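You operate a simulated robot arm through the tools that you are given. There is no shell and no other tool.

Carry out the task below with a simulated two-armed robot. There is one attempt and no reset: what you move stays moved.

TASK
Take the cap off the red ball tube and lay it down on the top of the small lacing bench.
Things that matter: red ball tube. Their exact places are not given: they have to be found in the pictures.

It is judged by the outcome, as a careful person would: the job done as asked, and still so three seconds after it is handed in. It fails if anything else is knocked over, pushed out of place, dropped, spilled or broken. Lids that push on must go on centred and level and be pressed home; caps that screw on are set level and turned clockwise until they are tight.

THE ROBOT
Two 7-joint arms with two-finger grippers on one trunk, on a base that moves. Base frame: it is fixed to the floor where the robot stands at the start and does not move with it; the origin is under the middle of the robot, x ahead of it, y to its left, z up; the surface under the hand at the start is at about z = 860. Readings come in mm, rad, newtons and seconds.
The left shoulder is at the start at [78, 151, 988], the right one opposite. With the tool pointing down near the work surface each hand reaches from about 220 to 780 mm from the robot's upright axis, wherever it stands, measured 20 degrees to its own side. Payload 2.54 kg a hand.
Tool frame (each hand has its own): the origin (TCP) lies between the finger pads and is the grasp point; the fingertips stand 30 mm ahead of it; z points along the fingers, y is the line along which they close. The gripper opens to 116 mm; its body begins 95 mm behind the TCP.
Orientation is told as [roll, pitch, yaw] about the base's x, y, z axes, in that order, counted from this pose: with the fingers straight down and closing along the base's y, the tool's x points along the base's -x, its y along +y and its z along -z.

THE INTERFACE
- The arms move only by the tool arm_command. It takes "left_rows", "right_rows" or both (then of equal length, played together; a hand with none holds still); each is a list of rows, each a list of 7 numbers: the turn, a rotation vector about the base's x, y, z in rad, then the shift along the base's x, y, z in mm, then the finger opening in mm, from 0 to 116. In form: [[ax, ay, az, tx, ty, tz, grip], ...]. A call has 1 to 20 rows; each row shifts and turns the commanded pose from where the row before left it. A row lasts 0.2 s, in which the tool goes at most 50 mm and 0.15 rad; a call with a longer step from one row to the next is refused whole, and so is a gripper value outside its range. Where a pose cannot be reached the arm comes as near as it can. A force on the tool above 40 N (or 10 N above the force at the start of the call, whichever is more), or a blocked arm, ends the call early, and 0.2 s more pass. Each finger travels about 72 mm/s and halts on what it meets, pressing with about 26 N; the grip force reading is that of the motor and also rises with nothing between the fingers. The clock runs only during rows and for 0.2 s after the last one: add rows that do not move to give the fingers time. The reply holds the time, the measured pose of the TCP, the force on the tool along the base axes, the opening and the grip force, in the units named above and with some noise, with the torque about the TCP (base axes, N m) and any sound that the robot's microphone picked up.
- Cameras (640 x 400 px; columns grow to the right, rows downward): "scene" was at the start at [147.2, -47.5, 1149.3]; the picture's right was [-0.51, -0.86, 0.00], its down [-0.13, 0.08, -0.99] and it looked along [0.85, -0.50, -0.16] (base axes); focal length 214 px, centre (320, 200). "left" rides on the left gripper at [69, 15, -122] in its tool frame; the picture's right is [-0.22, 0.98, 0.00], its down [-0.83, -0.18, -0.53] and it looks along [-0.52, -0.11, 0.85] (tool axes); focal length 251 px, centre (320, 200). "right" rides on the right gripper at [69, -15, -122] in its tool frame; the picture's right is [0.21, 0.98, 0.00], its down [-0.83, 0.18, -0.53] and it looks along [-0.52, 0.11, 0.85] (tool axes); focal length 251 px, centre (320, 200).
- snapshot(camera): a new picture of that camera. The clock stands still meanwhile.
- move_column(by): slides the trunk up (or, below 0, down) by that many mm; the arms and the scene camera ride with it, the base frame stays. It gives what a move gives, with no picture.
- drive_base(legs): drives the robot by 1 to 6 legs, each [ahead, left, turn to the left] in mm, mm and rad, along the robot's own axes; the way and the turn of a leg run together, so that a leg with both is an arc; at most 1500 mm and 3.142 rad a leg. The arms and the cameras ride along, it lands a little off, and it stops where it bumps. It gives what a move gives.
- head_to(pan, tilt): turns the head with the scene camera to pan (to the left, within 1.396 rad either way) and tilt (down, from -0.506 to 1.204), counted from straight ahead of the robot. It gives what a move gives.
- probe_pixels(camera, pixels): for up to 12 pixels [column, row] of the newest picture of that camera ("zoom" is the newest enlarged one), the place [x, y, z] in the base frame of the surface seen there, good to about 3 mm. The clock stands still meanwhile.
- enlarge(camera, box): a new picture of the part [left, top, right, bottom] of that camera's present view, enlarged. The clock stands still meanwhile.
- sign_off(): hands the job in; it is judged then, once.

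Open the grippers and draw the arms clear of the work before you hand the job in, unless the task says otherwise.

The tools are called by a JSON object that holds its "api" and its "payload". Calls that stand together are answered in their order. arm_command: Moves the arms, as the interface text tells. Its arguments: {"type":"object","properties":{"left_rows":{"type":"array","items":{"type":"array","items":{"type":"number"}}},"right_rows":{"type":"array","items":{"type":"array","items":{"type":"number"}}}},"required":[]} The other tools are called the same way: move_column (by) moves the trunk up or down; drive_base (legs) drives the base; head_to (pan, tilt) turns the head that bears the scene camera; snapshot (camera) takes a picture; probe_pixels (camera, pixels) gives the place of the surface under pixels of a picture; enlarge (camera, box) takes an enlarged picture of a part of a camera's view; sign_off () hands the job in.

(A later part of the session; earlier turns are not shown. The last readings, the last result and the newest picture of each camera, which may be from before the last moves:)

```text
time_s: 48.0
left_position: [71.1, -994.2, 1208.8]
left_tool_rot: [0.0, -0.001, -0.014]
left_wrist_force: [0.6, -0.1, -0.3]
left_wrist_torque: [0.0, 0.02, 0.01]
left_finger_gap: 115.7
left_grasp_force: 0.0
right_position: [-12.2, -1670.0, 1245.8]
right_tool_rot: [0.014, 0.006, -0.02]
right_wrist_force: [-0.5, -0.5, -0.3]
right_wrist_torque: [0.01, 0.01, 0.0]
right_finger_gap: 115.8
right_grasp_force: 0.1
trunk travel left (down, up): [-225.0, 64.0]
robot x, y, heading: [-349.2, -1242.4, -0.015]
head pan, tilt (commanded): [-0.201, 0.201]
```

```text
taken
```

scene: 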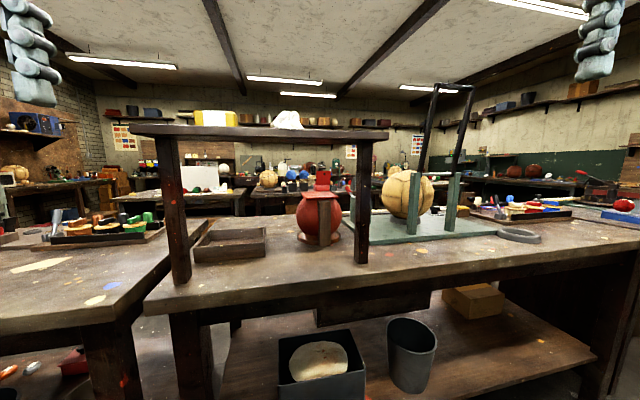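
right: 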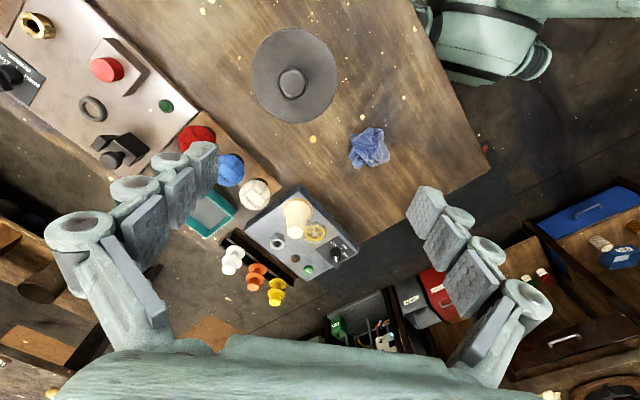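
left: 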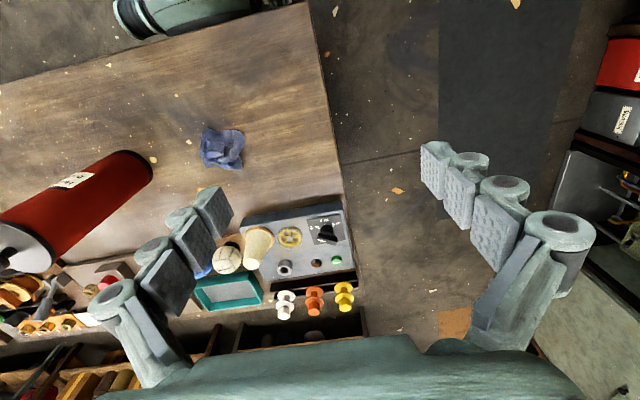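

The riser with yellow block (215, 117) and white lump (287, 119) stands in front of a bladder, tray, and a frame. I enlarge it and look for labels.

{"api": "enlarge", "payload": {"camera": "scene", "box": [120, 90, 400, 265]}}

{"api": "enlarge", "payload": {"camera": "scene", "box": [270, 130, 590, 270]}}

{"api": "probe_pixels", "payload": {"camera": "scene", "pixels": [[140, 128], [260, 134], [380, 134], [250, 127], [185, 275], [170, 200], [365, 255], [325, 225], [400, 195], [600, 210], [500, 255], [250, 290]]}}

```text
2.29 times, centred on (260, 178) of scene
```

zoom: 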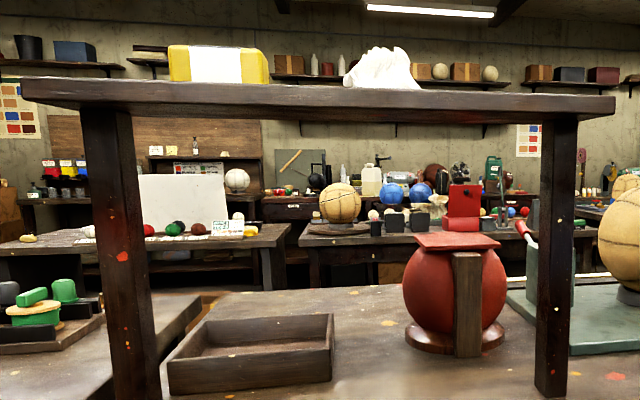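

```text
2.00 times, centred on (430, 200) of scene
```

zoom: 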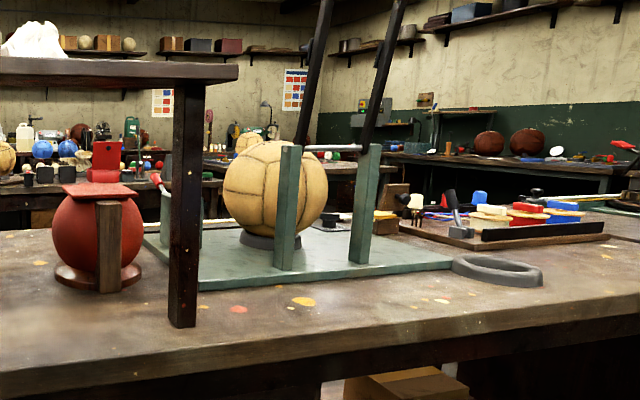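

```text
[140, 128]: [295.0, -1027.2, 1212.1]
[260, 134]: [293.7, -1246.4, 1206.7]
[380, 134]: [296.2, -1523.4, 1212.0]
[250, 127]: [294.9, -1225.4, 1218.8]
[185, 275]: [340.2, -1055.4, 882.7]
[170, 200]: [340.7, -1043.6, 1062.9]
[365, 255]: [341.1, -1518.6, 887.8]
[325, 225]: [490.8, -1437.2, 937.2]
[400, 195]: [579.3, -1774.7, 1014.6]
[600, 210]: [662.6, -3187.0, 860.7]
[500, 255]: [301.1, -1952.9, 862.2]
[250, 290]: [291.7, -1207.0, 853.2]
```

The over-shelf has only two posts, so it belongs to this table. I continue along the aisle to look at the next table section toward the door.

{"api": "drive_base", "payload": {"legs": [[0, -1200, 0]]}}

{"api": "snapshot", "payload": {"camera": "scene"}}

```text
time_s: 59.8
left_position: [54.9, -2192.5, 1209.4]
left_tool_rot: [-0.001, -0.002, -0.005]
left_wrist_force: [-0.9, 0.4, 0.9]
left_wrist_torque: [-0.02, -0.01, 0.01]
left_finger_gap: 116.0
left_grasp_force: 0.1
right_position: [-21.9, -2869.5, 1246.0]
right_tool_rot: [0.013, 0.004, -0.01]
right_wrist_force: [-0.2, -0.7, 0.0]
right_wrist_torque: [0.0, -0.02, 0.03]
right_finger_gap: 116.0
right_grasp_force: 0.1
trunk travel left (down, up): [-225.0, 64.0]
robot x, y, heading: [-361.1, -2442.1, -0.005]
head pan, tilt (commanded): [-0.201, 0.201]
```

```text
taken
```

scene: 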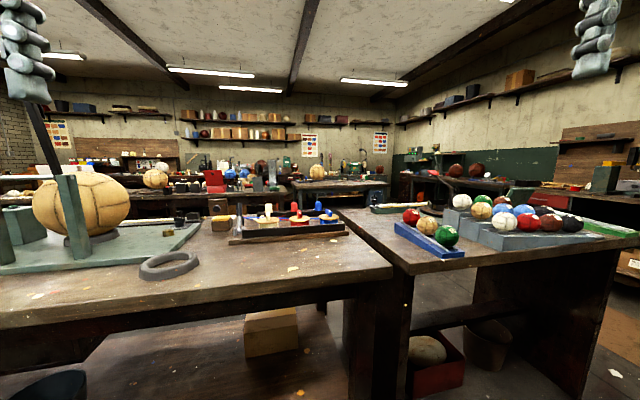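

A third, shorter table begins at column ~400, with stepped racks of small balls. I enlarge it and probe its edges.

{"api": "enlarge", "payload": {"camera": "scene", "box": [330, 150, 640, 320]}}

{"api": "enlarge", "payload": {"camera": "scene", "box": [120, 130, 420, 300]}}

{"api": "probe_pixels", "payload": {"camera": "scene", "pixels": [[385, 262], [412, 272], [635, 240], [560, 240], [350, 213], [330, 212], [530, 215], [430, 255], [300, 170], [220, 190], [150, 168], [370, 182]]}}

```text
2.06 times, centred on (485, 235) of scene
```

zoom: 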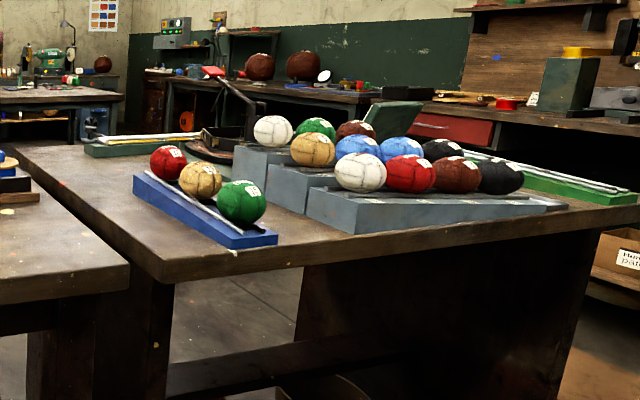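

```text
2.13 times, centred on (270, 215) of scene
```

zoom: 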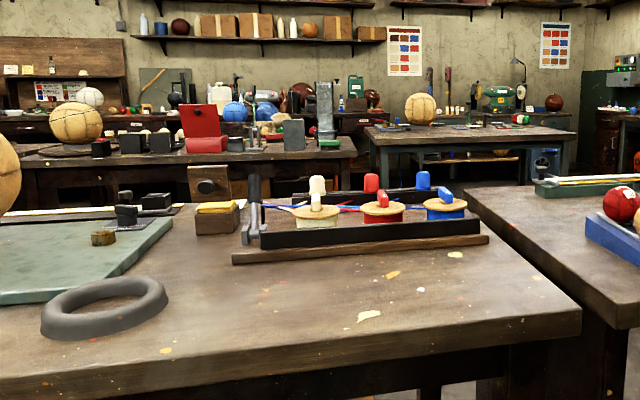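

```text
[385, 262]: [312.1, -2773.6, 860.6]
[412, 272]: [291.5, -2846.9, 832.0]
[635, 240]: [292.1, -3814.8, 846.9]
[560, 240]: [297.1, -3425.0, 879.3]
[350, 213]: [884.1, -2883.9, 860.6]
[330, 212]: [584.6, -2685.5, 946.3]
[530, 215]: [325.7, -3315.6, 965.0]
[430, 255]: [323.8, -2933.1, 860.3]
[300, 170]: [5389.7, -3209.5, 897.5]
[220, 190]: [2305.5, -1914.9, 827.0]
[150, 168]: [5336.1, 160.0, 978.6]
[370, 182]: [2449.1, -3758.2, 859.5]
```

I zoom on the green-legged table at (345, 180) and the far tables from here.

{"api": "enlarge", "payload": {"camera": "scene", "box": [285, 155, 395, 215]}}

{"api": "enlarge", "payload": {"camera": "scene", "box": [120, 140, 240, 215]}}

{"api": "enlarge", "payload": {"camera": "scene", "box": [210, 140, 310, 205]}}

{"api": "enlarge", "payload": {"camera": "scene", "box": [390, 130, 640, 215]}}

```text
5.82 times, centred on (340, 185) of scene
```

zoom: 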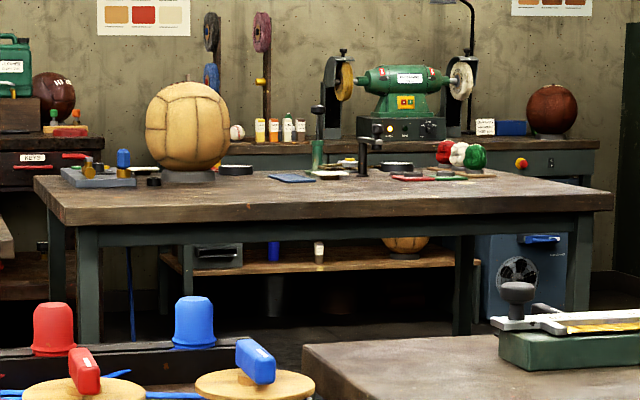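

```text
5.33 times, centred on (180, 178) of scene
```

zoom: 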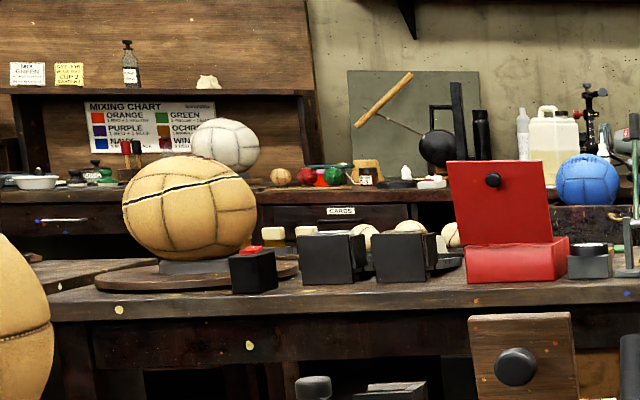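

```text
6.15 times, centred on (260, 172) of scene
```

zoom: 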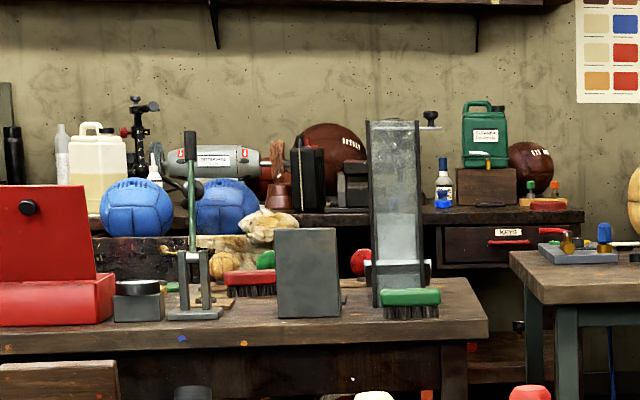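

```text
2.56 times, centred on (515, 172) of scene
```

zoom: 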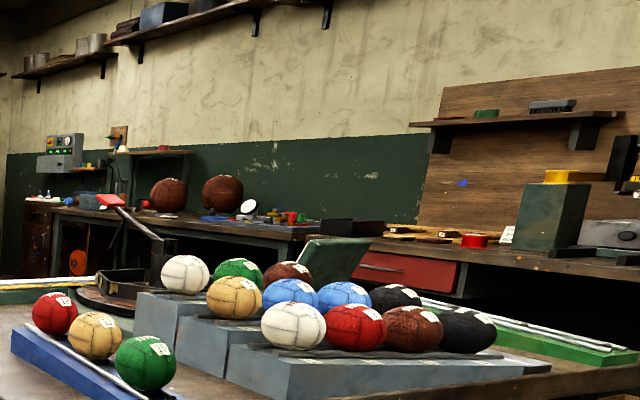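

The third table (y −2846 to −3830) is the smallest of this row. I drive on to face it and look closely at what it carries.

{"api": "drive_base", "payload": {"legs": [[0, -850, 0]]}}

{"api": "head_to", "payload": {"pan": -0.2, "tilt": 0.3}}

{"api": "snapshot", "payload": {"camera": "scene"}}

{"api": "enlarge", "payload": {"camera": "scene", "box": [160, 120, 480, 320]}}

```text
time_s: 68.3
left_position: [54.7, -3020.7, 1209.2]
left_tool_rot: [0.002, -0.002, 0.023]
left_wrist_force: [0.1, -0.1, -0.7]
left_wrist_torque: [0.03, 0.01, 0.02]
left_finger_gap: 115.9
left_grasp_force: 0.0
right_position: [-1.3, -3699.5, 1245.2]
right_tool_rot: [0.012, 0.004, 0.02]
right_wrist_force: [0.8, -0.1, 0.1]
right_wrist_torque: [-0.03, 0.01, -0.02]
right_finger_gap: 115.9
right_grasp_force: 0.0
trunk travel left (down, up): [-225.0, 64.0]
robot x, y, heading: [-355.2, -3283.7, 0.02]
head pan, tilt (commanded): [-0.201, 0.201]
```

```text
time_s: 68.9
left_position: [53.3, -3020.3, 1207.9]
left_tool_rot: [-0.001, -0.001, 0.025]
left_wrist_force: [0.1, 0.2, 0.6]
left_wrist_torque: [0.04, -0.04, 0.01]
left_finger_gap: 116.0
left_grasp_force: 0.1
right_position: [-2.1, -3699.4, 1245.7]
right_tool_rot: [0.012, 0.004, 0.019]
right_wrist_force: [0.1, 0.7, 0.1]
right_wrist_torque: [-0.04, -0.03, 0.01]
right_finger_gap: 116.1
right_grasp_force: 0.0
trunk travel left (down, up): [-225.0, 64.0]
robot x, y, heading: [-357.6, -3285.2, 0.022]
head pan, tilt (commanded): [-0.201, 0.3]
```

```text
taken
```

scene: 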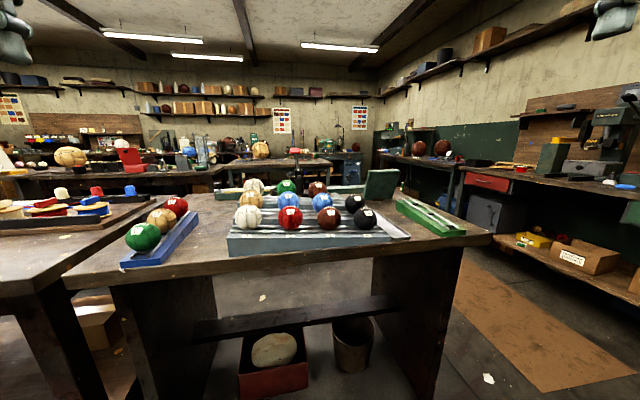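

```text
2.00 times, centred on (320, 220) of scene
```

zoom: 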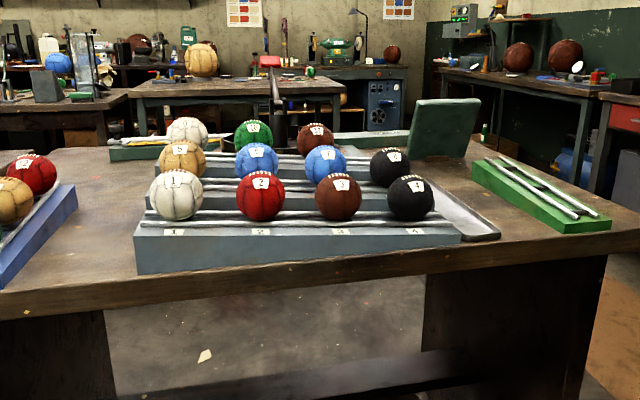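

This is a numbered sorting rack table, not lacing. I turn right to look at the end wall and the door side.

{"api": "drive_base", "payload": {"legs": [[0, 0, -1.0]]}}

{"api": "snapshot", "payload": {"camera": "scene"}}

{"api": "enlarge", "payload": {"camera": "scene", "box": [60, 110, 340, 270]}}

{"api": "drive_base", "payload": {"legs": [[0, 0, -1.0]]}}

{"api": "snapshot", "payload": {"camera": "scene"}}

```text
time_s: 71.9
left_position: [90.3, -3480.2, 1209.1]
left_tool_rot: [0.0, -0.002, -0.96]
left_wrist_force: [0.7, -0.3, -0.3]
left_wrist_torque: [0.06, 0.01, -0.01]
left_finger_gap: 116.0
left_grasp_force: 0.0
right_position: [-506.7, -3807.2, 1245.7]
right_tool_rot: [0.01, 0.003, -0.966]
right_wrist_force: [-0.1, 0.5, -0.2]
right_wrist_torque: [0.02, -0.01, 0.02]
right_finger_gap: 116.0
right_grasp_force: 0.2
trunk travel left (down, up): [-225.0, 64.0]
robot x, y, heading: [-352.8, -3284.4, -0.968]
head pan, tilt (commanded): [-0.201, 0.3]
```

```text
taken
```

scene: 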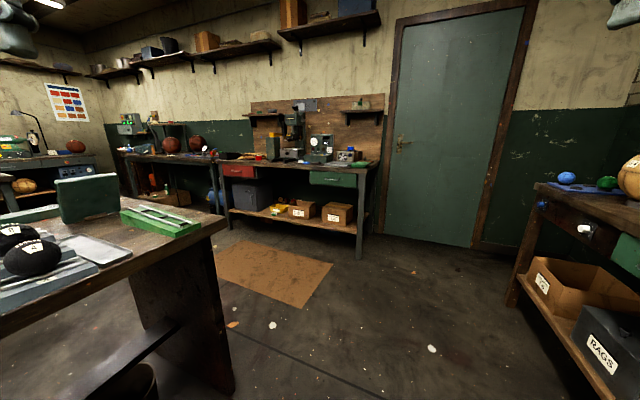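

```text
2.29 times, centred on (200, 190) of scene
```

zoom: 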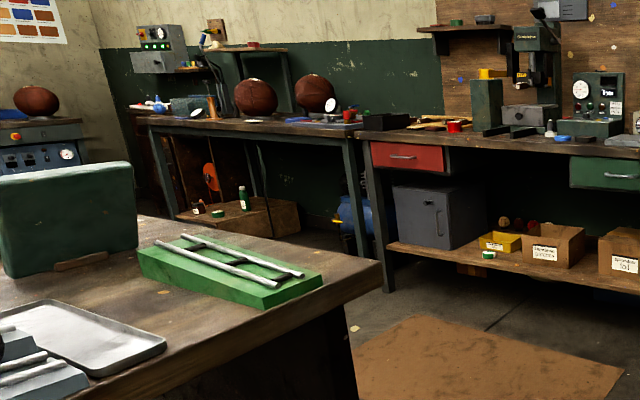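

```text
time_s: 74.9
left_position: [-267.7, -3761.8, 1208.9]
left_tool_rot: [0.001, -0.003, -1.937]
left_wrist_force: [-0.4, 0.7, 0.7]
left_wrist_torque: [0.02, 0.01, -0.02]
left_finger_gap: 116.3
left_grasp_force: 0.1
right_position: [-874.3, -3452.8, 1244.9]
right_tool_rot: [0.012, 0.002, -1.941]
right_wrist_force: [0.1, -0.3, 0.6]
right_wrist_torque: [-0.02, 0.01, -0.03]
right_finger_gap: 116.1
right_grasp_force: 0.1
trunk travel left (down, up): [-225.0, 64.0]
robot x, y, heading: [-353.8, -3285.9, -1.941]
head pan, tilt (commanded): [-0.201, 0.3]
```

```text
taken
```

scene: 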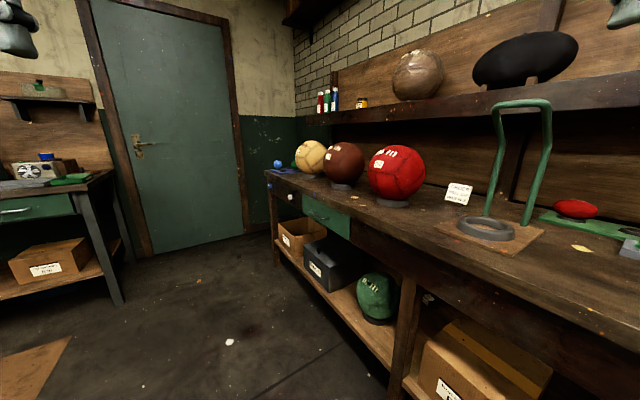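

A wall bench with laced balls and a card shows; I enlarge the card at (458, 193) and turn a little further right.

{"api": "enlarge", "payload": {"camera": "scene", "box": [420, 160, 500, 210]}}

{"api": "drive_base", "payload": {"legs": [[0, 0, -0.8]]}}

{"api": "snapshot", "payload": {"camera": "scene"}}

{"api": "enlarge", "payload": {"camera": "scene", "box": [160, 130, 480, 330]}}

```text
8.00 times, centred on (460, 185) of scene
```

zoom: 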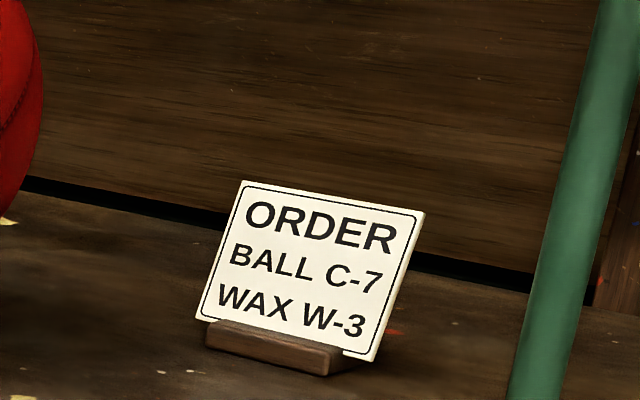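

```text
time_s: 77.4
left_position: [-640.1, -3678.4, 1208.5]
left_tool_rot: [0.0, -0.002, -2.741]
left_wrist_force: [0.2, 0.0, 0.6]
left_wrist_torque: [-0.01, -0.03, 0.02]
left_finger_gap: 115.9
left_grasp_force: 0.1
right_position: [-838.0, -3027.6, 1245.7]
right_tool_rot: [0.012, 0.004, -2.744]
right_wrist_force: [0.9, 0.2, -0.1]
right_wrist_torque: [-0.03, 0.0, 0.03]
right_finger_gap: 116.0
right_grasp_force: 0.0
trunk travel left (down, up): [-225.0, 64.0]
robot x, y, heading: [-357.1, -3282.6, -2.742]
head pan, tilt (commanded): [-0.201, 0.3]
```

```text
taken
```

scene: 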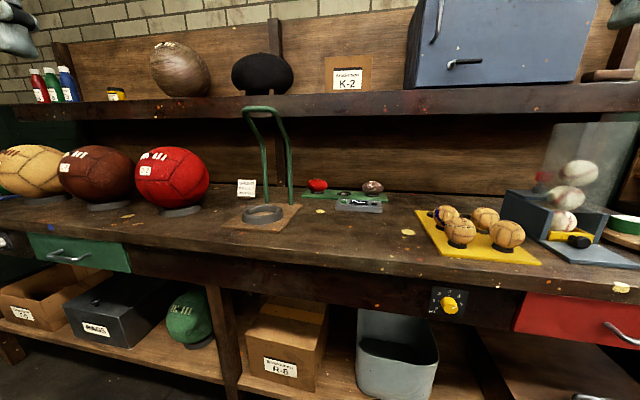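

```text
2.00 times, centred on (320, 230) of scene
```

zoom: 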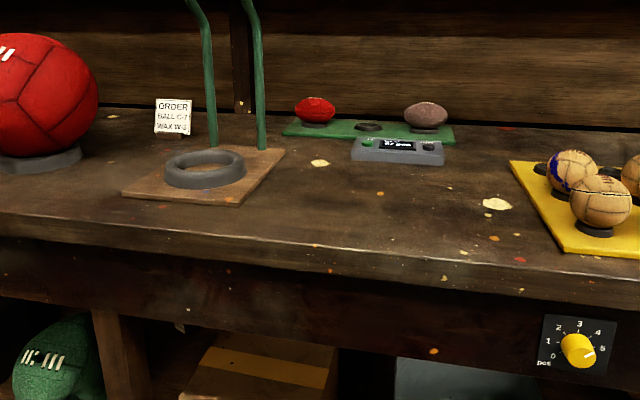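

This is a finishing/order bench. The first two tables carry lace-spool racks (orange/black/green on the main one, white/red/blue on the longer one), so the shorter main table may be the "small lacing bench"; before deciding, I go back along the aisle to view the other side of the room.

{"api": "drive_base", "payload": {"legs": [[0, 0, -1.97], [1200, 0, 0]]}}

```text
time_s: 88.4
left_position: [-536.5, -1677.2, 1208.7]
left_tool_rot: [0.0, -0.002, 1.533]
left_wrist_force: [0.2, -0.6, 0.1]
left_wrist_torque: [0.01, -0.01, -0.01]
left_finger_gap: 116.0
left_grasp_force: 0.1
right_position: [137.3, -1775.4, 1244.3]
right_tool_rot: [0.012, 0.002, 1.527]
right_wrist_force: [0.5, -0.5, 0.8]
right_wrist_torque: [-0.01, 0.01, -0.03]
right_finger_gap: 116.0
right_grasp_force: 0.1
trunk travel left (down, up): [-225.0, 64.0]
robot x, y, heading: [-301.0, -2101.4, 1.532]
head pan, tilt (commanded): [-0.201, 0.3]
```

The robot is at x = −301 with heading 1.53; I correct 60 mm to the left and drive on along the aisle.

{"api": "drive_base", "payload": {"legs": [[0, 60, 0.04], [1300, 0, 0], [0, 0, 0.0]]}}

```text
time_s: 96.1
left_position: [-600.9, -390.4, 1209.5]
left_tool_rot: [0.003, -0.002, 1.56]
left_wrist_force: [-0.8, 0.3, -0.5]
left_wrist_torque: [0.01, 0.02, 0.01]
left_finger_gap: 116.0
left_grasp_force: 0.1
right_position: [76.0, -470.8, 1247.1]
right_tool_rot: [0.012, 0.005, 1.553]
right_wrist_force: [-0.3, -0.6, -0.4]
right_wrist_torque: [0.02, 0.0, -0.02]
right_finger_gap: 116.1
right_grasp_force: 0.2
trunk travel left (down, up): [-225.0, 64.0]
robot x, y, heading: [-349.9, -810.6, 1.561]
head pan, tilt (commanded): [-0.201, 0.3]
```

I drive on to the open floor left of the main table and turn to face forward.

{"api": "drive_base", "payload": {"legs": [[1450, 0, 0], [0, 0, -1.56]]}}

{"api": "head_to", "payload": {"pan": -0.2, "tilt": 0.15}}

{"api": "snapshot", "payload": {"camera": "scene"}}

```text
time_s: 107.3
left_position: [57.7, 927.5, 1207.9]
left_tool_rot: [0.002, -0.001, 0.019]
left_wrist_force: [0.1, 0.1, 0.3]
left_wrist_torque: [-0.01, -0.02, 0.01]
left_finger_gap: 115.9
left_grasp_force: 0.1
right_position: [-3.9, 248.9, 1246.7]
right_tool_rot: [0.014, 0.002, 0.012]
right_wrist_force: [0.2, 1.5, 0.7]
right_wrist_torque: [-0.01, -0.01, -0.01]
right_finger_gap: 116.4
right_grasp_force: 0.0
trunk travel left (down, up): [-225.0, 64.0]
robot x, y, heading: [-354.6, 662.9, 0.016]
head pan, tilt (commanded): [-0.201, 0.3]
```

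```text
time_s: 108.0
left_position: [56.4, 928.9, 1208.3]
left_tool_rot: [0.0, -0.002, 0.017]
left_wrist_force: [0.3, -0.5, 0.3]
left_wrist_torque: [-0.03, 0.01, -0.04]
left_finger_gap: 116.3
left_grasp_force: 0.1
right_position: [-2.6, 249.5, 1245.1]
right_tool_rot: [0.012, 0.002, 0.013]
right_wrist_force: [0.9, -0.1, 0.2]
right_wrist_torque: [0.02, 0.02, -0.03]
right_finger_gap: 116.1
right_grasp_force: 0.0
trunk travel left (down, up): [-225.0, 64.0]
robot x, y, heading: [-354.9, 670.6, 0.016]
head pan, tilt (commanded): [-0.201, 0.15]
```

```text
taken
```

scene: 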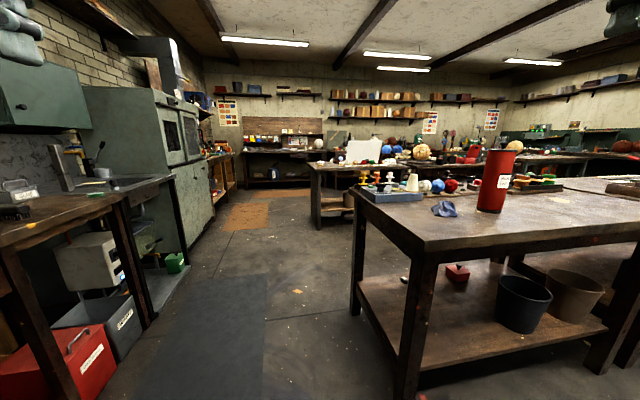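

I drive forward 1300 mm along the left aisle (hands at z > 1170 pass over everything) to view the second row of tables from near.

{"api": "drive_base", "payload": {"legs": [[0, 80, 0], [1300, 0, 0]]}}

{"api": "snapshot", "payload": {"camera": "scene"}}

{"api": "enlarge", "payload": {"camera": "scene", "box": [200, 130, 420, 270]}}

{"api": "enlarge", "payload": {"camera": "scene", "box": [400, 130, 640, 280]}}

```text
time_s: 115.5
left_position: [1345.1, 1045.1, 1208.9]
left_tool_rot: [0.003, -0.003, 0.031]
left_wrist_force: [0.7, 0.3, -0.1]
left_wrist_torque: [0.0, -0.03, -0.05]
left_finger_gap: 116.0
left_grasp_force: 0.1
right_position: [1294.8, 365.7, 1245.0]
right_tool_rot: [0.013, 0.004, 0.026]
right_wrist_force: [0.1, -0.4, 0.4]
right_wrist_torque: [-0.02, 0.0, 0.02]
right_finger_gap: 116.0
right_grasp_force: 0.1
trunk travel left (down, up): [-225.0, 64.0]
robot x, y, heading: [938.2, 778.7, 0.033]
head pan, tilt (commanded): [-0.201, 0.15]
```

```text
taken
```

scene: 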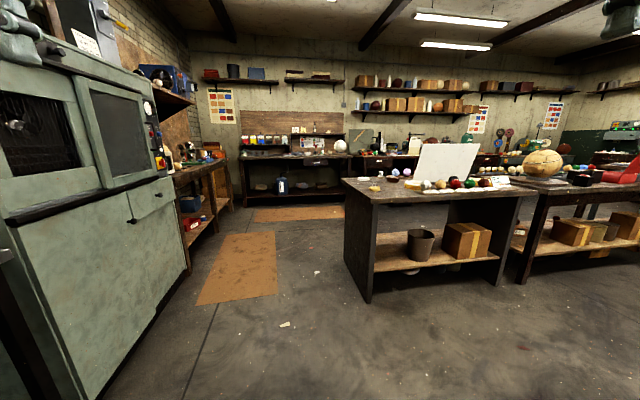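

```text
2.86 times, centred on (310, 200) of scene
```

zoom: 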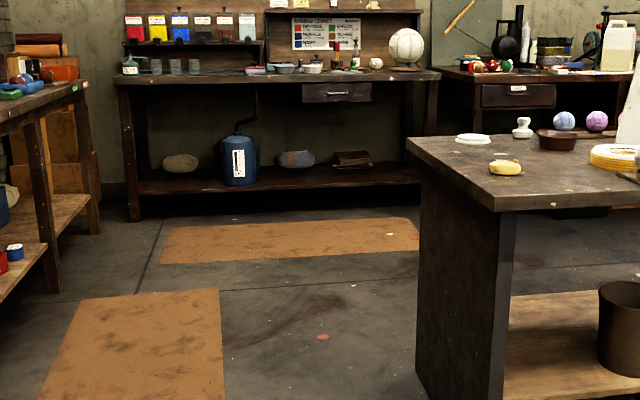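

```text
2.67 times, centred on (520, 205) of scene
```

zoom: 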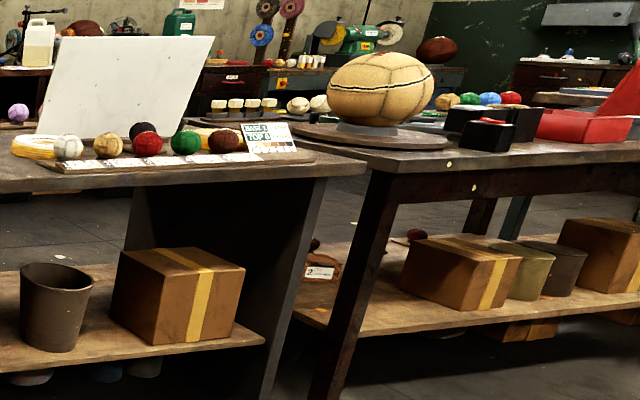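

I probe the second-row table edges and the back of the main table to see how wide the middle aisle is.

{"api": "probe_pixels", "payload": {"camera": "scene", "pixels": [[360, 195], [345, 182], [530, 190], [560, 188], [410, 180], [368, 300], [625, 380], [300, 330]]}}

{"api": "snapshot", "payload": {"camera": "right"}}

```text
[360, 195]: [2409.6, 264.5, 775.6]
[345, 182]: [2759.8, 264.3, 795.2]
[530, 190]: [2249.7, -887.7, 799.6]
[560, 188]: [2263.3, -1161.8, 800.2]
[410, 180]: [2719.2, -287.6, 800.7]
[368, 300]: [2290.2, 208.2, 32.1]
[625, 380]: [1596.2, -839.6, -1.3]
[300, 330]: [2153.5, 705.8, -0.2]
```

```text
taken
```

right: 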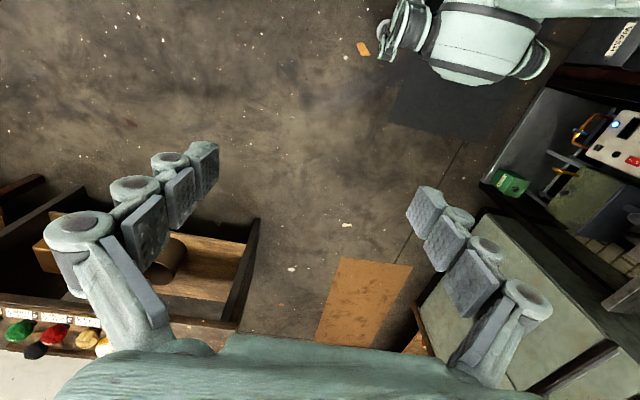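

The middle aisle is about 1.3 m wide (main row to x = 2250). I drive into it facing the second row, and look at its tables.

{"api": "drive_base", "payload": {"legs": [[0, 0, -0.033], [450, 0, 0], [0, -1300, 0]]}}

{"api": "head_to", "payload": {"pan": -0.2, "tilt": 0.3}}

{"api": "snapshot", "payload": {"camera": "scene"}}

{"api": "enlarge", "payload": {"camera": "scene", "box": [0, 130, 320, 330]}}

{"api": "enlarge", "payload": {"camera": "scene", "box": [300, 130, 620, 330]}}

```text
time_s: 131.1
left_position: [1800.8, -285.5, 1209.7]
left_tool_rot: [0.0, -0.002, 0.008]
left_wrist_force: [0.2, 0.4, 0.2]
left_wrist_torque: [0.01, 0.01, 0.01]
left_finger_gap: 115.9
left_grasp_force: 0.1
right_position: [1729.9, -964.5, 1244.5]
right_tool_rot: [0.011, 0.003, -0.002]
right_wrist_force: [-0.2, -0.4, 1.1]
right_wrist_torque: [-0.02, -0.01, 0.04]
right_finger_gap: 115.8
right_grasp_force: 0.1
trunk travel left (down, up): [-225.0, 64.0]
robot x, y, heading: [1386.5, -542.2, 0.002]
head pan, tilt (commanded): [-0.201, 0.15]
```

```text
time_s: 131.8
left_position: [1801.1, -285.2, 1209.7]
left_tool_rot: [-0.001, 0.0, 0.004]
left_wrist_force: [-0.8, 0.0, 0.7]
left_wrist_torque: [0.01, -0.02, 0.02]
left_finger_gap: 116.2
left_grasp_force: 0.1
right_position: [1731.3, -961.8, 1246.3]
right_tool_rot: [0.011, 0.003, 0.0]
right_wrist_force: [-0.2, -0.4, 0.1]
right_wrist_torque: [-0.01, 0.0, -0.02]
right_finger_gap: 116.0
right_grasp_force: 0.2
trunk travel left (down, up): [-225.0, 64.0]
robot x, y, heading: [1389.6, -544.2, 0.009]
head pan, tilt (commanded): [-0.201, 0.3]
```

```text
taken
```

scene: 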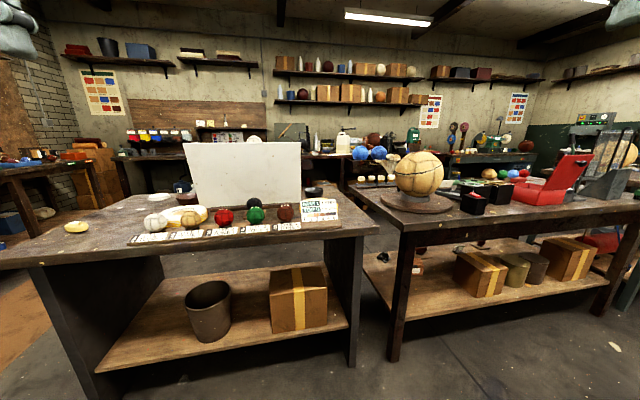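

```text
2.00 times, centred on (160, 230) of scene
```

zoom: 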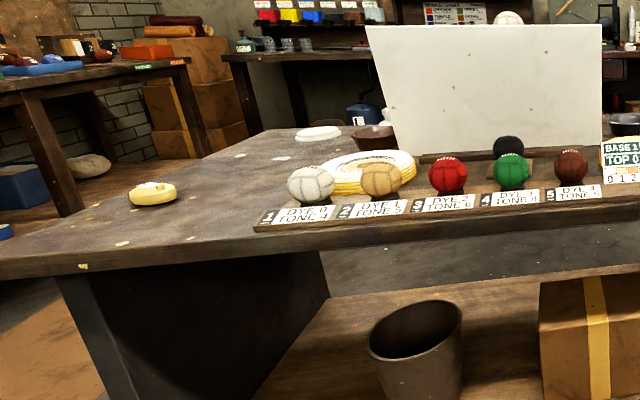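

```text
2.00 times, centred on (460, 230) of scene
```

zoom: 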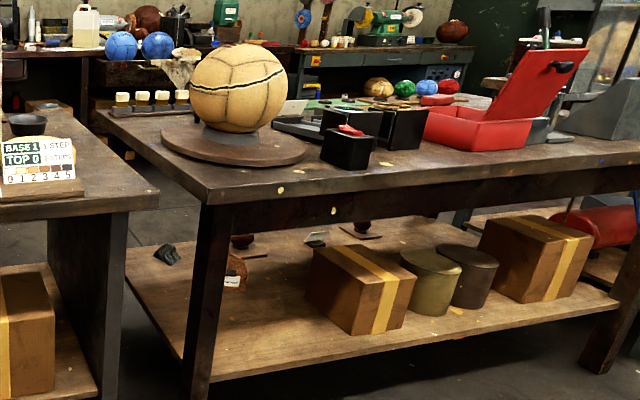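

Those are a dye-sample table and a polishing table. I move on along the aisle to inspect the green-legged table closely, since it had cords and an awl on it.

{"api": "drive_base", "payload": {"legs": [[0, -1400, 0], [0, -1000, 0]]}}

{"api": "snapshot", "payload": {"camera": "scene"}}

{"api": "enlarge", "payload": {"camera": "scene", "box": [200, 130, 520, 330]}}

```text
time_s: 154.9
left_position: [1852.4, -2669.5, 1208.8]
left_tool_rot: [-0.001, -0.001, 0.021]
left_wrist_force: [-0.1, -0.5, 0.4]
left_wrist_torque: [-0.02, -0.04, 0.0]
left_finger_gap: 116.2
left_grasp_force: 0.1
right_position: [1794.7, -3347.9, 1245.4]
right_tool_rot: [0.012, 0.005, 0.017]
right_wrist_force: [0.3, 0.5, 1.6]
right_wrist_torque: [0.03, -0.01, 0.0]
right_finger_gap: 116.3
right_grasp_force: 0.1
trunk travel left (down, up): [-225.0, 64.0]
robot x, y, heading: [1440.6, -2931.7, 0.021]
head pan, tilt (commanded): [-0.201, 0.3]
```

```text
taken
```

scene: 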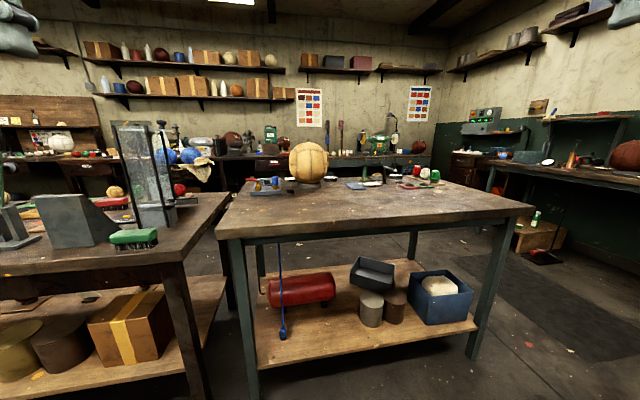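

```text
2.00 times, centred on (360, 230) of scene
```

zoom: 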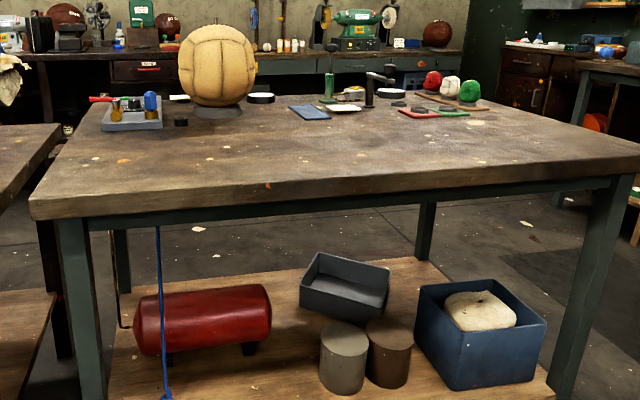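

This green-legged table has a large free front area. I zoom in on its tools.

{"api": "enlarge", "payload": {"camera": "scene", "box": [330, 155, 450, 200]}}

{"api": "enlarge", "payload": {"camera": "scene", "box": [235, 135, 345, 205]}}

{"api": "probe_pixels", "payload": {"camera": "scene", "pixels": [[218, 230], [530, 208], [300, 215], [240, 180], [450, 185], [380, 200]]}}

```text
5.33 times, centred on (390, 178) of scene
```

zoom: 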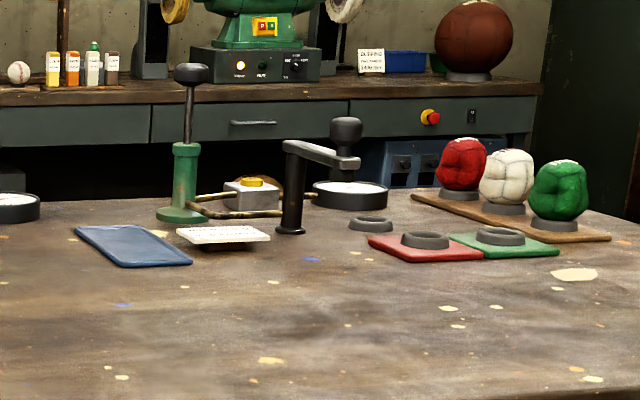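

```text
5.71 times, centred on (290, 170) of scene
```

zoom: 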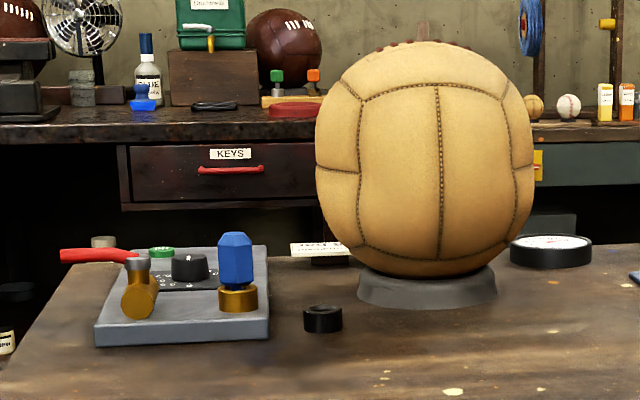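

```text
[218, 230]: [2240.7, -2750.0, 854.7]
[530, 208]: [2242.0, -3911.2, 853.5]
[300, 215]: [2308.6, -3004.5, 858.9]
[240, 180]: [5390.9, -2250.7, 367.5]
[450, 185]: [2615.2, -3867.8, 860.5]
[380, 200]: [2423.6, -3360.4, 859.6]
```

That's an inflation/gauge bench (pump, dials, air tank). I check the right-wall bench with the brown balls at (600, 150) too.

{"api": "enlarge", "payload": {"camera": "scene", "box": [440, 90, 640, 215]}}

{"api": "head_to", "payload": {"pan": -0.8, "tilt": 0.2}}

{"api": "snapshot", "payload": {"camera": "scene"}}

{"api": "enlarge", "payload": {"camera": "scene", "box": [120, 110, 400, 285]}}

```text
3.20 times, centred on (540, 152) of scene
```

zoom: 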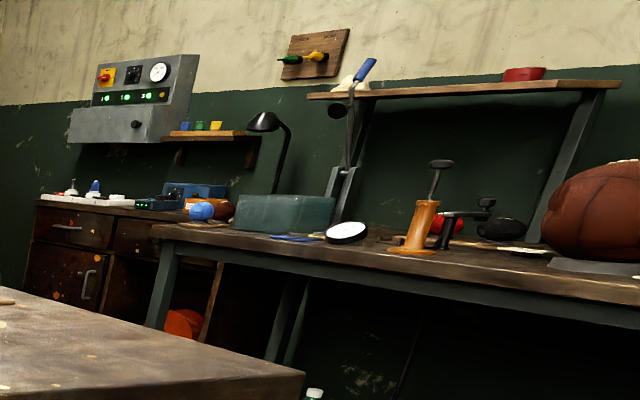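

```text
time_s: 155.9
left_position: [1851.9, -2668.6, 1209.6]
left_tool_rot: [-0.001, -0.002, 0.023]
left_wrist_force: [-0.4, 0.3, -0.4]
left_wrist_torque: [-0.01, -0.02, -0.01]
left_finger_gap: 116.0
left_grasp_force: 0.1
right_position: [1794.3, -3350.0, 1244.7]
right_tool_rot: [0.016, 0.003, 0.017]
right_wrist_force: [-0.2, -0.8, -0.7]
right_wrist_torque: [-0.01, 0.01, 0.01]
right_finger_gap: 115.9
right_grasp_force: 0.1
trunk travel left (down, up): [-225.0, 64.0]
robot x, y, heading: [1441.9, -2933.1, 0.024]
head pan, tilt (commanded): [-0.799, 0.201]
```

```text
taken
```

scene: 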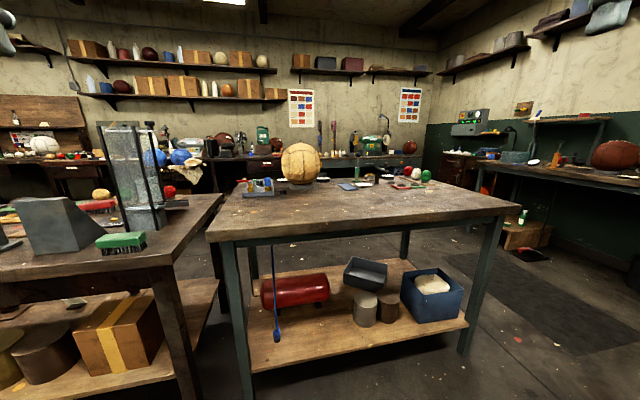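

```text
2.29 times, centred on (260, 198) of scene
```

zoom: 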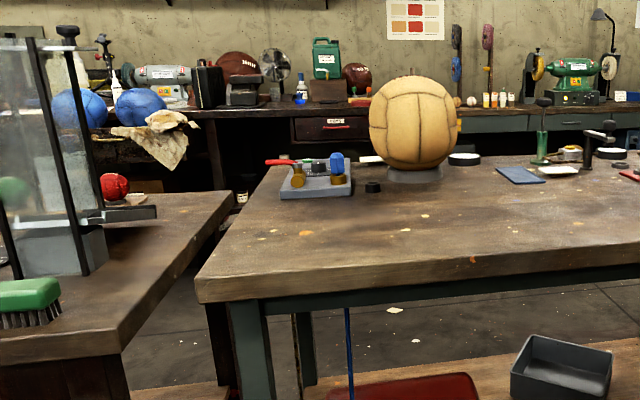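

The picture hardly changed, so I take another to see whether the head has moved.

{"api": "snapshot", "payload": {"camera": "scene"}}

```text
taken
```

scene: 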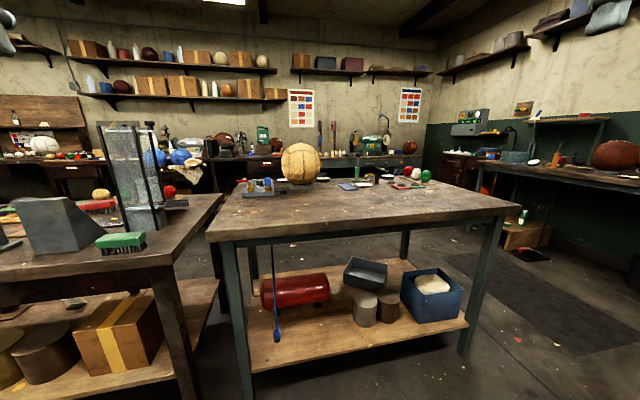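

The head moved only slightly. I turn the base about to view the first-row tables from behind and drive back toward the main table.

{"api": "drive_base", "payload": {"legs": [[0, 0, 1.56], [1000, 0, 0]]}}

{"api": "head_to", "payload": {"pan": -0.2, "tilt": 0.3}}

```text
time_s: 165.0
left_position: [1138.5, -1536.8, 1208.8]
left_tool_rot: [0.0, -0.002, 1.608]
left_wrist_force: [0.2, 0.5, -0.3]
left_wrist_torque: [-0.02, 0.03, 0.0]
left_finger_gap: 116.0
left_grasp_force: 0.0
right_position: [1819.3, -1584.9, 1245.9]
right_tool_rot: [0.012, 0.005, 1.602]
right_wrist_force: [-0.5, 0.5, 0.3]
right_wrist_torque: [-0.02, 0.0, 0.0]
right_finger_gap: 116.1
right_grasp_force: 0.1
trunk travel left (down, up): [-225.0, 64.0]
robot x, y, heading: [1407.0, -1946.2, 1.604]
head pan, tilt (commanded): [-0.799, 0.201]
```

```text
time_s: 166.0
left_position: [1139.2, -1537.9, 1211.0]
left_tool_rot: [-0.001, -0.004, 1.609]
left_wrist_force: [0.1, -0.6, 0.4]
left_wrist_torque: [0.02, -0.02, 0.01]
left_finger_gap: 115.9
left_grasp_force: 0.1
right_position: [1819.6, -1585.1, 1245.3]
right_tool_rot: [0.012, 0.003, 1.599]
right_wrist_force: [0.3, 0.0, 0.5]
right_wrist_torque: [-0.06, 0.05, 0.02]
right_finger_gap: 115.9
right_grasp_force: 0.1
trunk travel left (down, up): [-225.0, 64.0]
robot x, y, heading: [1414.0, -1945.7, 1.605]
head pan, tilt (commanded): [-0.201, 0.3]
```

I turn to face the backs of the first-row tables.

{"api": "drive_base", "payload": {"legs": [[0, 0, 1.5]]}}

{"api": "snapshot", "payload": {"camera": "scene"}}

{"api": "enlarge", "payload": {"camera": "scene", "box": [160, 120, 480, 320]}}

```text
time_s: 170.1
left_position: [983.5, -2183.7, 1208.5]
left_tool_rot: [0.001, -0.003, 3.109]
left_wrist_force: [-0.6, 0.6, -0.1]
left_wrist_torque: [0.03, 0.0, 0.03]
left_finger_gap: 116.0
left_grasp_force: 0.0
right_position: [1077.2, -1508.6, 1246.3]
right_tool_rot: [0.014, 0.003, 3.104]
right_wrist_force: [0.4, 0.5, 0.1]
right_wrist_torque: [0.0, -0.03, 0.0]
right_finger_gap: 116.3
right_grasp_force: 0.0
trunk travel left (down, up): [-225.0, 64.0]
robot x, y, heading: [1409.9, -1946.9, 3.112]
head pan, tilt (commanded): [-0.201, 0.3]
```

```text
taken
```

scene: 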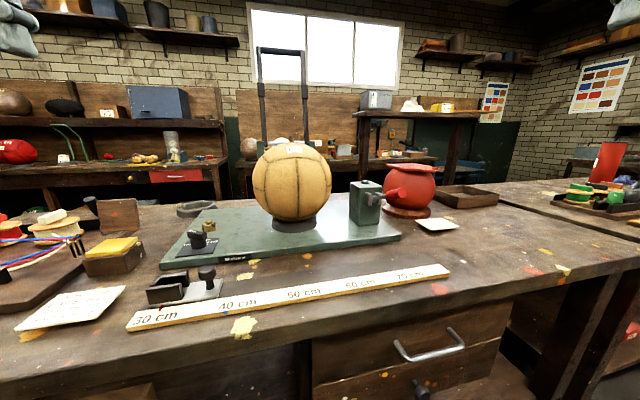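

```text
2.00 times, centred on (320, 220) of scene
```

zoom: 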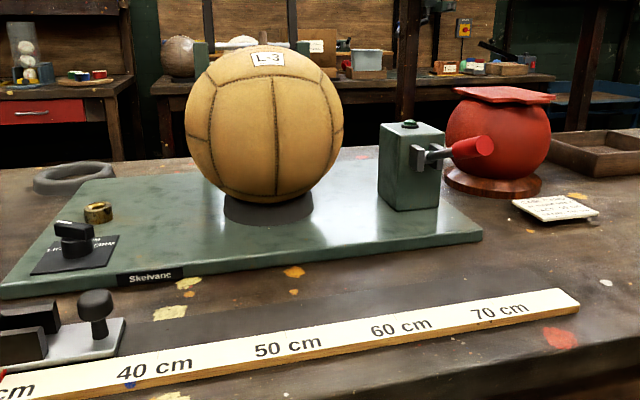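

Table 2 is a lacing bench: a lace ruler, lace spools, a cutter and a ball frame. I read its cards and labels, in case they name the benches.

{"api": "enlarge", "payload": {"camera": "scene", "box": [405, 205, 475, 245]}}

{"api": "enlarge", "payload": {"camera": "scene", "box": [0, 190, 160, 340]}}

{"api": "enlarge", "payload": {"camera": "scene", "box": [500, 130, 640, 230]}}

```text
9.14 times, centred on (440, 225) of scene
```

zoom: 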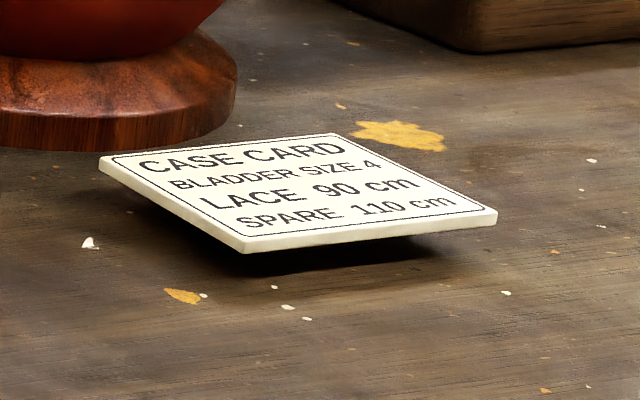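

```text
2.67 times, centred on (80, 265) of scene
```

zoom: 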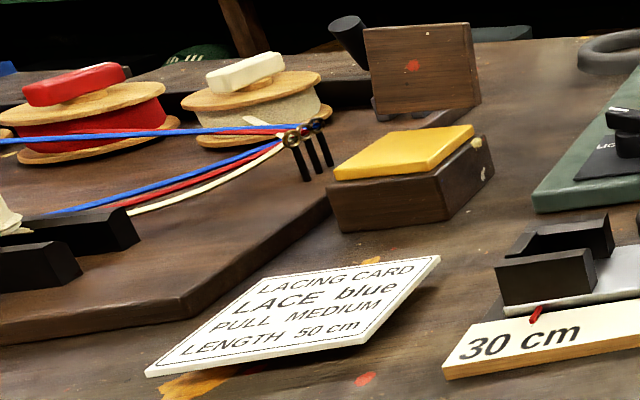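

```text
4.00 times, centred on (570, 180) of scene
```

zoom: 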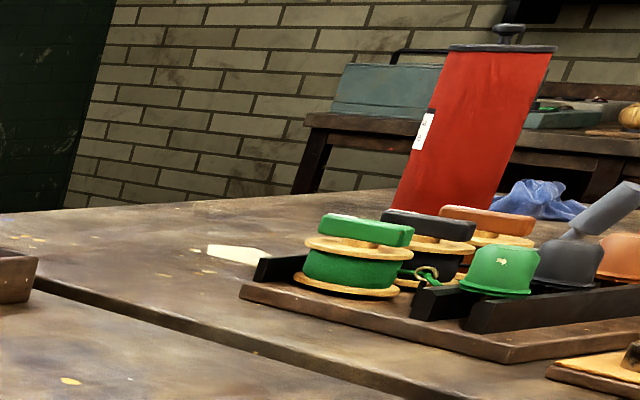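

Table 2 carries a "LACING CARD". I strafe over behind the main table to read its cards.

{"api": "drive_base", "payload": {"legs": [[0, -1450, 0.03]]}}

{"api": "snapshot", "payload": {"camera": "scene"}}

{"api": "enlarge", "payload": {"camera": "scene", "box": [0, 150, 320, 350]}}

{"api": "enlarge", "payload": {"camera": "scene", "box": [300, 130, 620, 330]}}

```text
time_s: 184.2
left_position: [1021.5, -744.4, 1209.5]
left_tool_rot: [-0.002, -0.002, 3.131]
left_wrist_force: [-1.7, -0.7, 0.9]
left_wrist_torque: [0.03, 0.01, 0.0]
left_finger_gap: 116.3
left_grasp_force: 0.0
right_position: [1100.8, -68.7, 1244.5]
right_tool_rot: [0.014, 0.002, 3.126]
right_wrist_force: [-0.3, -0.4, 0.0]
right_wrist_torque: [0.01, -0.02, -0.01]
right_finger_gap: 116.1
right_grasp_force: 0.1
trunk travel left (down, up): [-225.0, 64.0]
robot x, y, heading: [1440.9, -499.6, 3.134]
head pan, tilt (commanded): [-0.201, 0.3]
```

```text
taken
```

scene: 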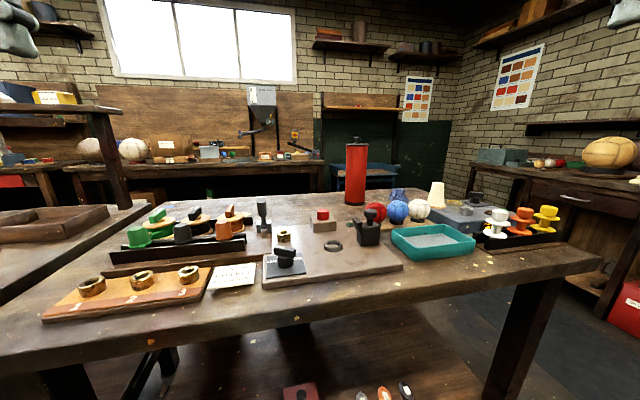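

```text
2.00 times, centred on (160, 250) of scene
```

zoom: 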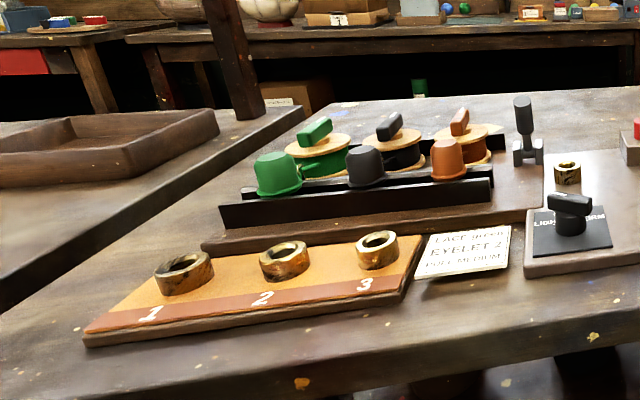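

```text
2.00 times, centred on (460, 230) of scene
```

zoom: 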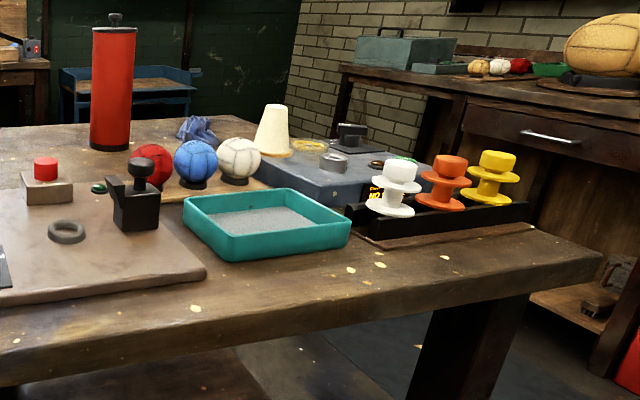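

The main table's card says "LACE … EYELET 2 … PULL MEDIUM", with lace spools and small balls. I read it close to confirm.

{"api": "enlarge", "payload": {"camera": "scene", "box": [200, 255, 270, 300]}}

{"api": "probe_pixels", "payload": {"camera": "scene", "pixels": [[580, 262], [300, 320], [20, 345], [232, 277], [357, 146], [357, 200], [330, 185], [420, 205], [300, 205], [320, 215]]}}

```text
8.89 times, centred on (235, 278) of scene
```

zoom: 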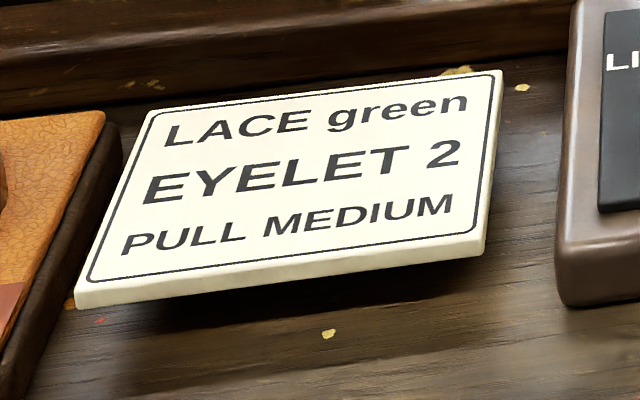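

```text
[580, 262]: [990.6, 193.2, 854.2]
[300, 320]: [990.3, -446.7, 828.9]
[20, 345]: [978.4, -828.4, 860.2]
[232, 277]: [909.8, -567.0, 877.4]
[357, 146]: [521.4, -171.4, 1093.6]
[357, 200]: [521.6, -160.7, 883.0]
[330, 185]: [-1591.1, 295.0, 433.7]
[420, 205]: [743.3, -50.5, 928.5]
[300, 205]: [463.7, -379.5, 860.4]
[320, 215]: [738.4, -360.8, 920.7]
```

The main table (x 296–991, y −900–260, z 860) is clearly the small lacing bench: small balls, eyelets, lace spools and an eyelet card. I drive back round to the start place facing it.

{"api": "drive_base", "payload": {"legs": [[0, -1200, 0], [0, 0, -1.57], [0, 0, -1.57]]}}

```text
time_s: 203.7
left_position: [1854.4, 972.0, 1209.2]
left_tool_rot: [-0.001, -0.003, 0.05]
left_wrist_force: [-0.2, 0.1, -0.5]
left_wrist_torque: [-0.01, -0.02, -0.01]
left_finger_gap: 115.9
left_grasp_force: 0.0
right_position: [1816.5, 288.5, 1245.9]
right_tool_rot: [0.012, 0.004, 0.045]
right_wrist_force: [-0.1, 0.0, 0.0]
right_wrist_torque: [0.0, -0.01, -0.02]
right_finger_gap: 116.1
right_grasp_force: 0.0
trunk travel left (down, up): [-225.0, 64.0]
robot x, y, heading: [1453.1, 698.8, 0.052]
head pan, tilt (commanded): [-0.201, 0.3]
```

The robot is at (1453, 699), heading 0.05. I straighten the heading and back up to x ≈ −350 along the left aisle.

{"api": "drive_base", "payload": {"legs": [[0, 0, -0.05], [-1000, 0, 0]]}}

```text
time_s: 209.4
left_position: [837.4, 952.6, 1209.5]
left_tool_rot: [0.002, -0.003, -0.007]
left_wrist_force: [-0.5, 0.4, -0.2]
left_wrist_torque: [0.0, 0.01, 0.01]
left_finger_gap: 115.8
left_grasp_force: 0.0
right_position: [761.1, 275.2, 1246.7]
right_tool_rot: [0.012, 0.004, -0.012]
right_wrist_force: [0.1, 0.1, 0.8]
right_wrist_torque: [0.0, -0.02, 0.0]
right_finger_gap: 116.1
right_grasp_force: 0.1
trunk travel left (down, up): [-225.0, 64.0]
robot x, y, heading: [418.6, 699.1, -0.008]
head pan, tilt (commanded): [-0.201, 0.3]
```

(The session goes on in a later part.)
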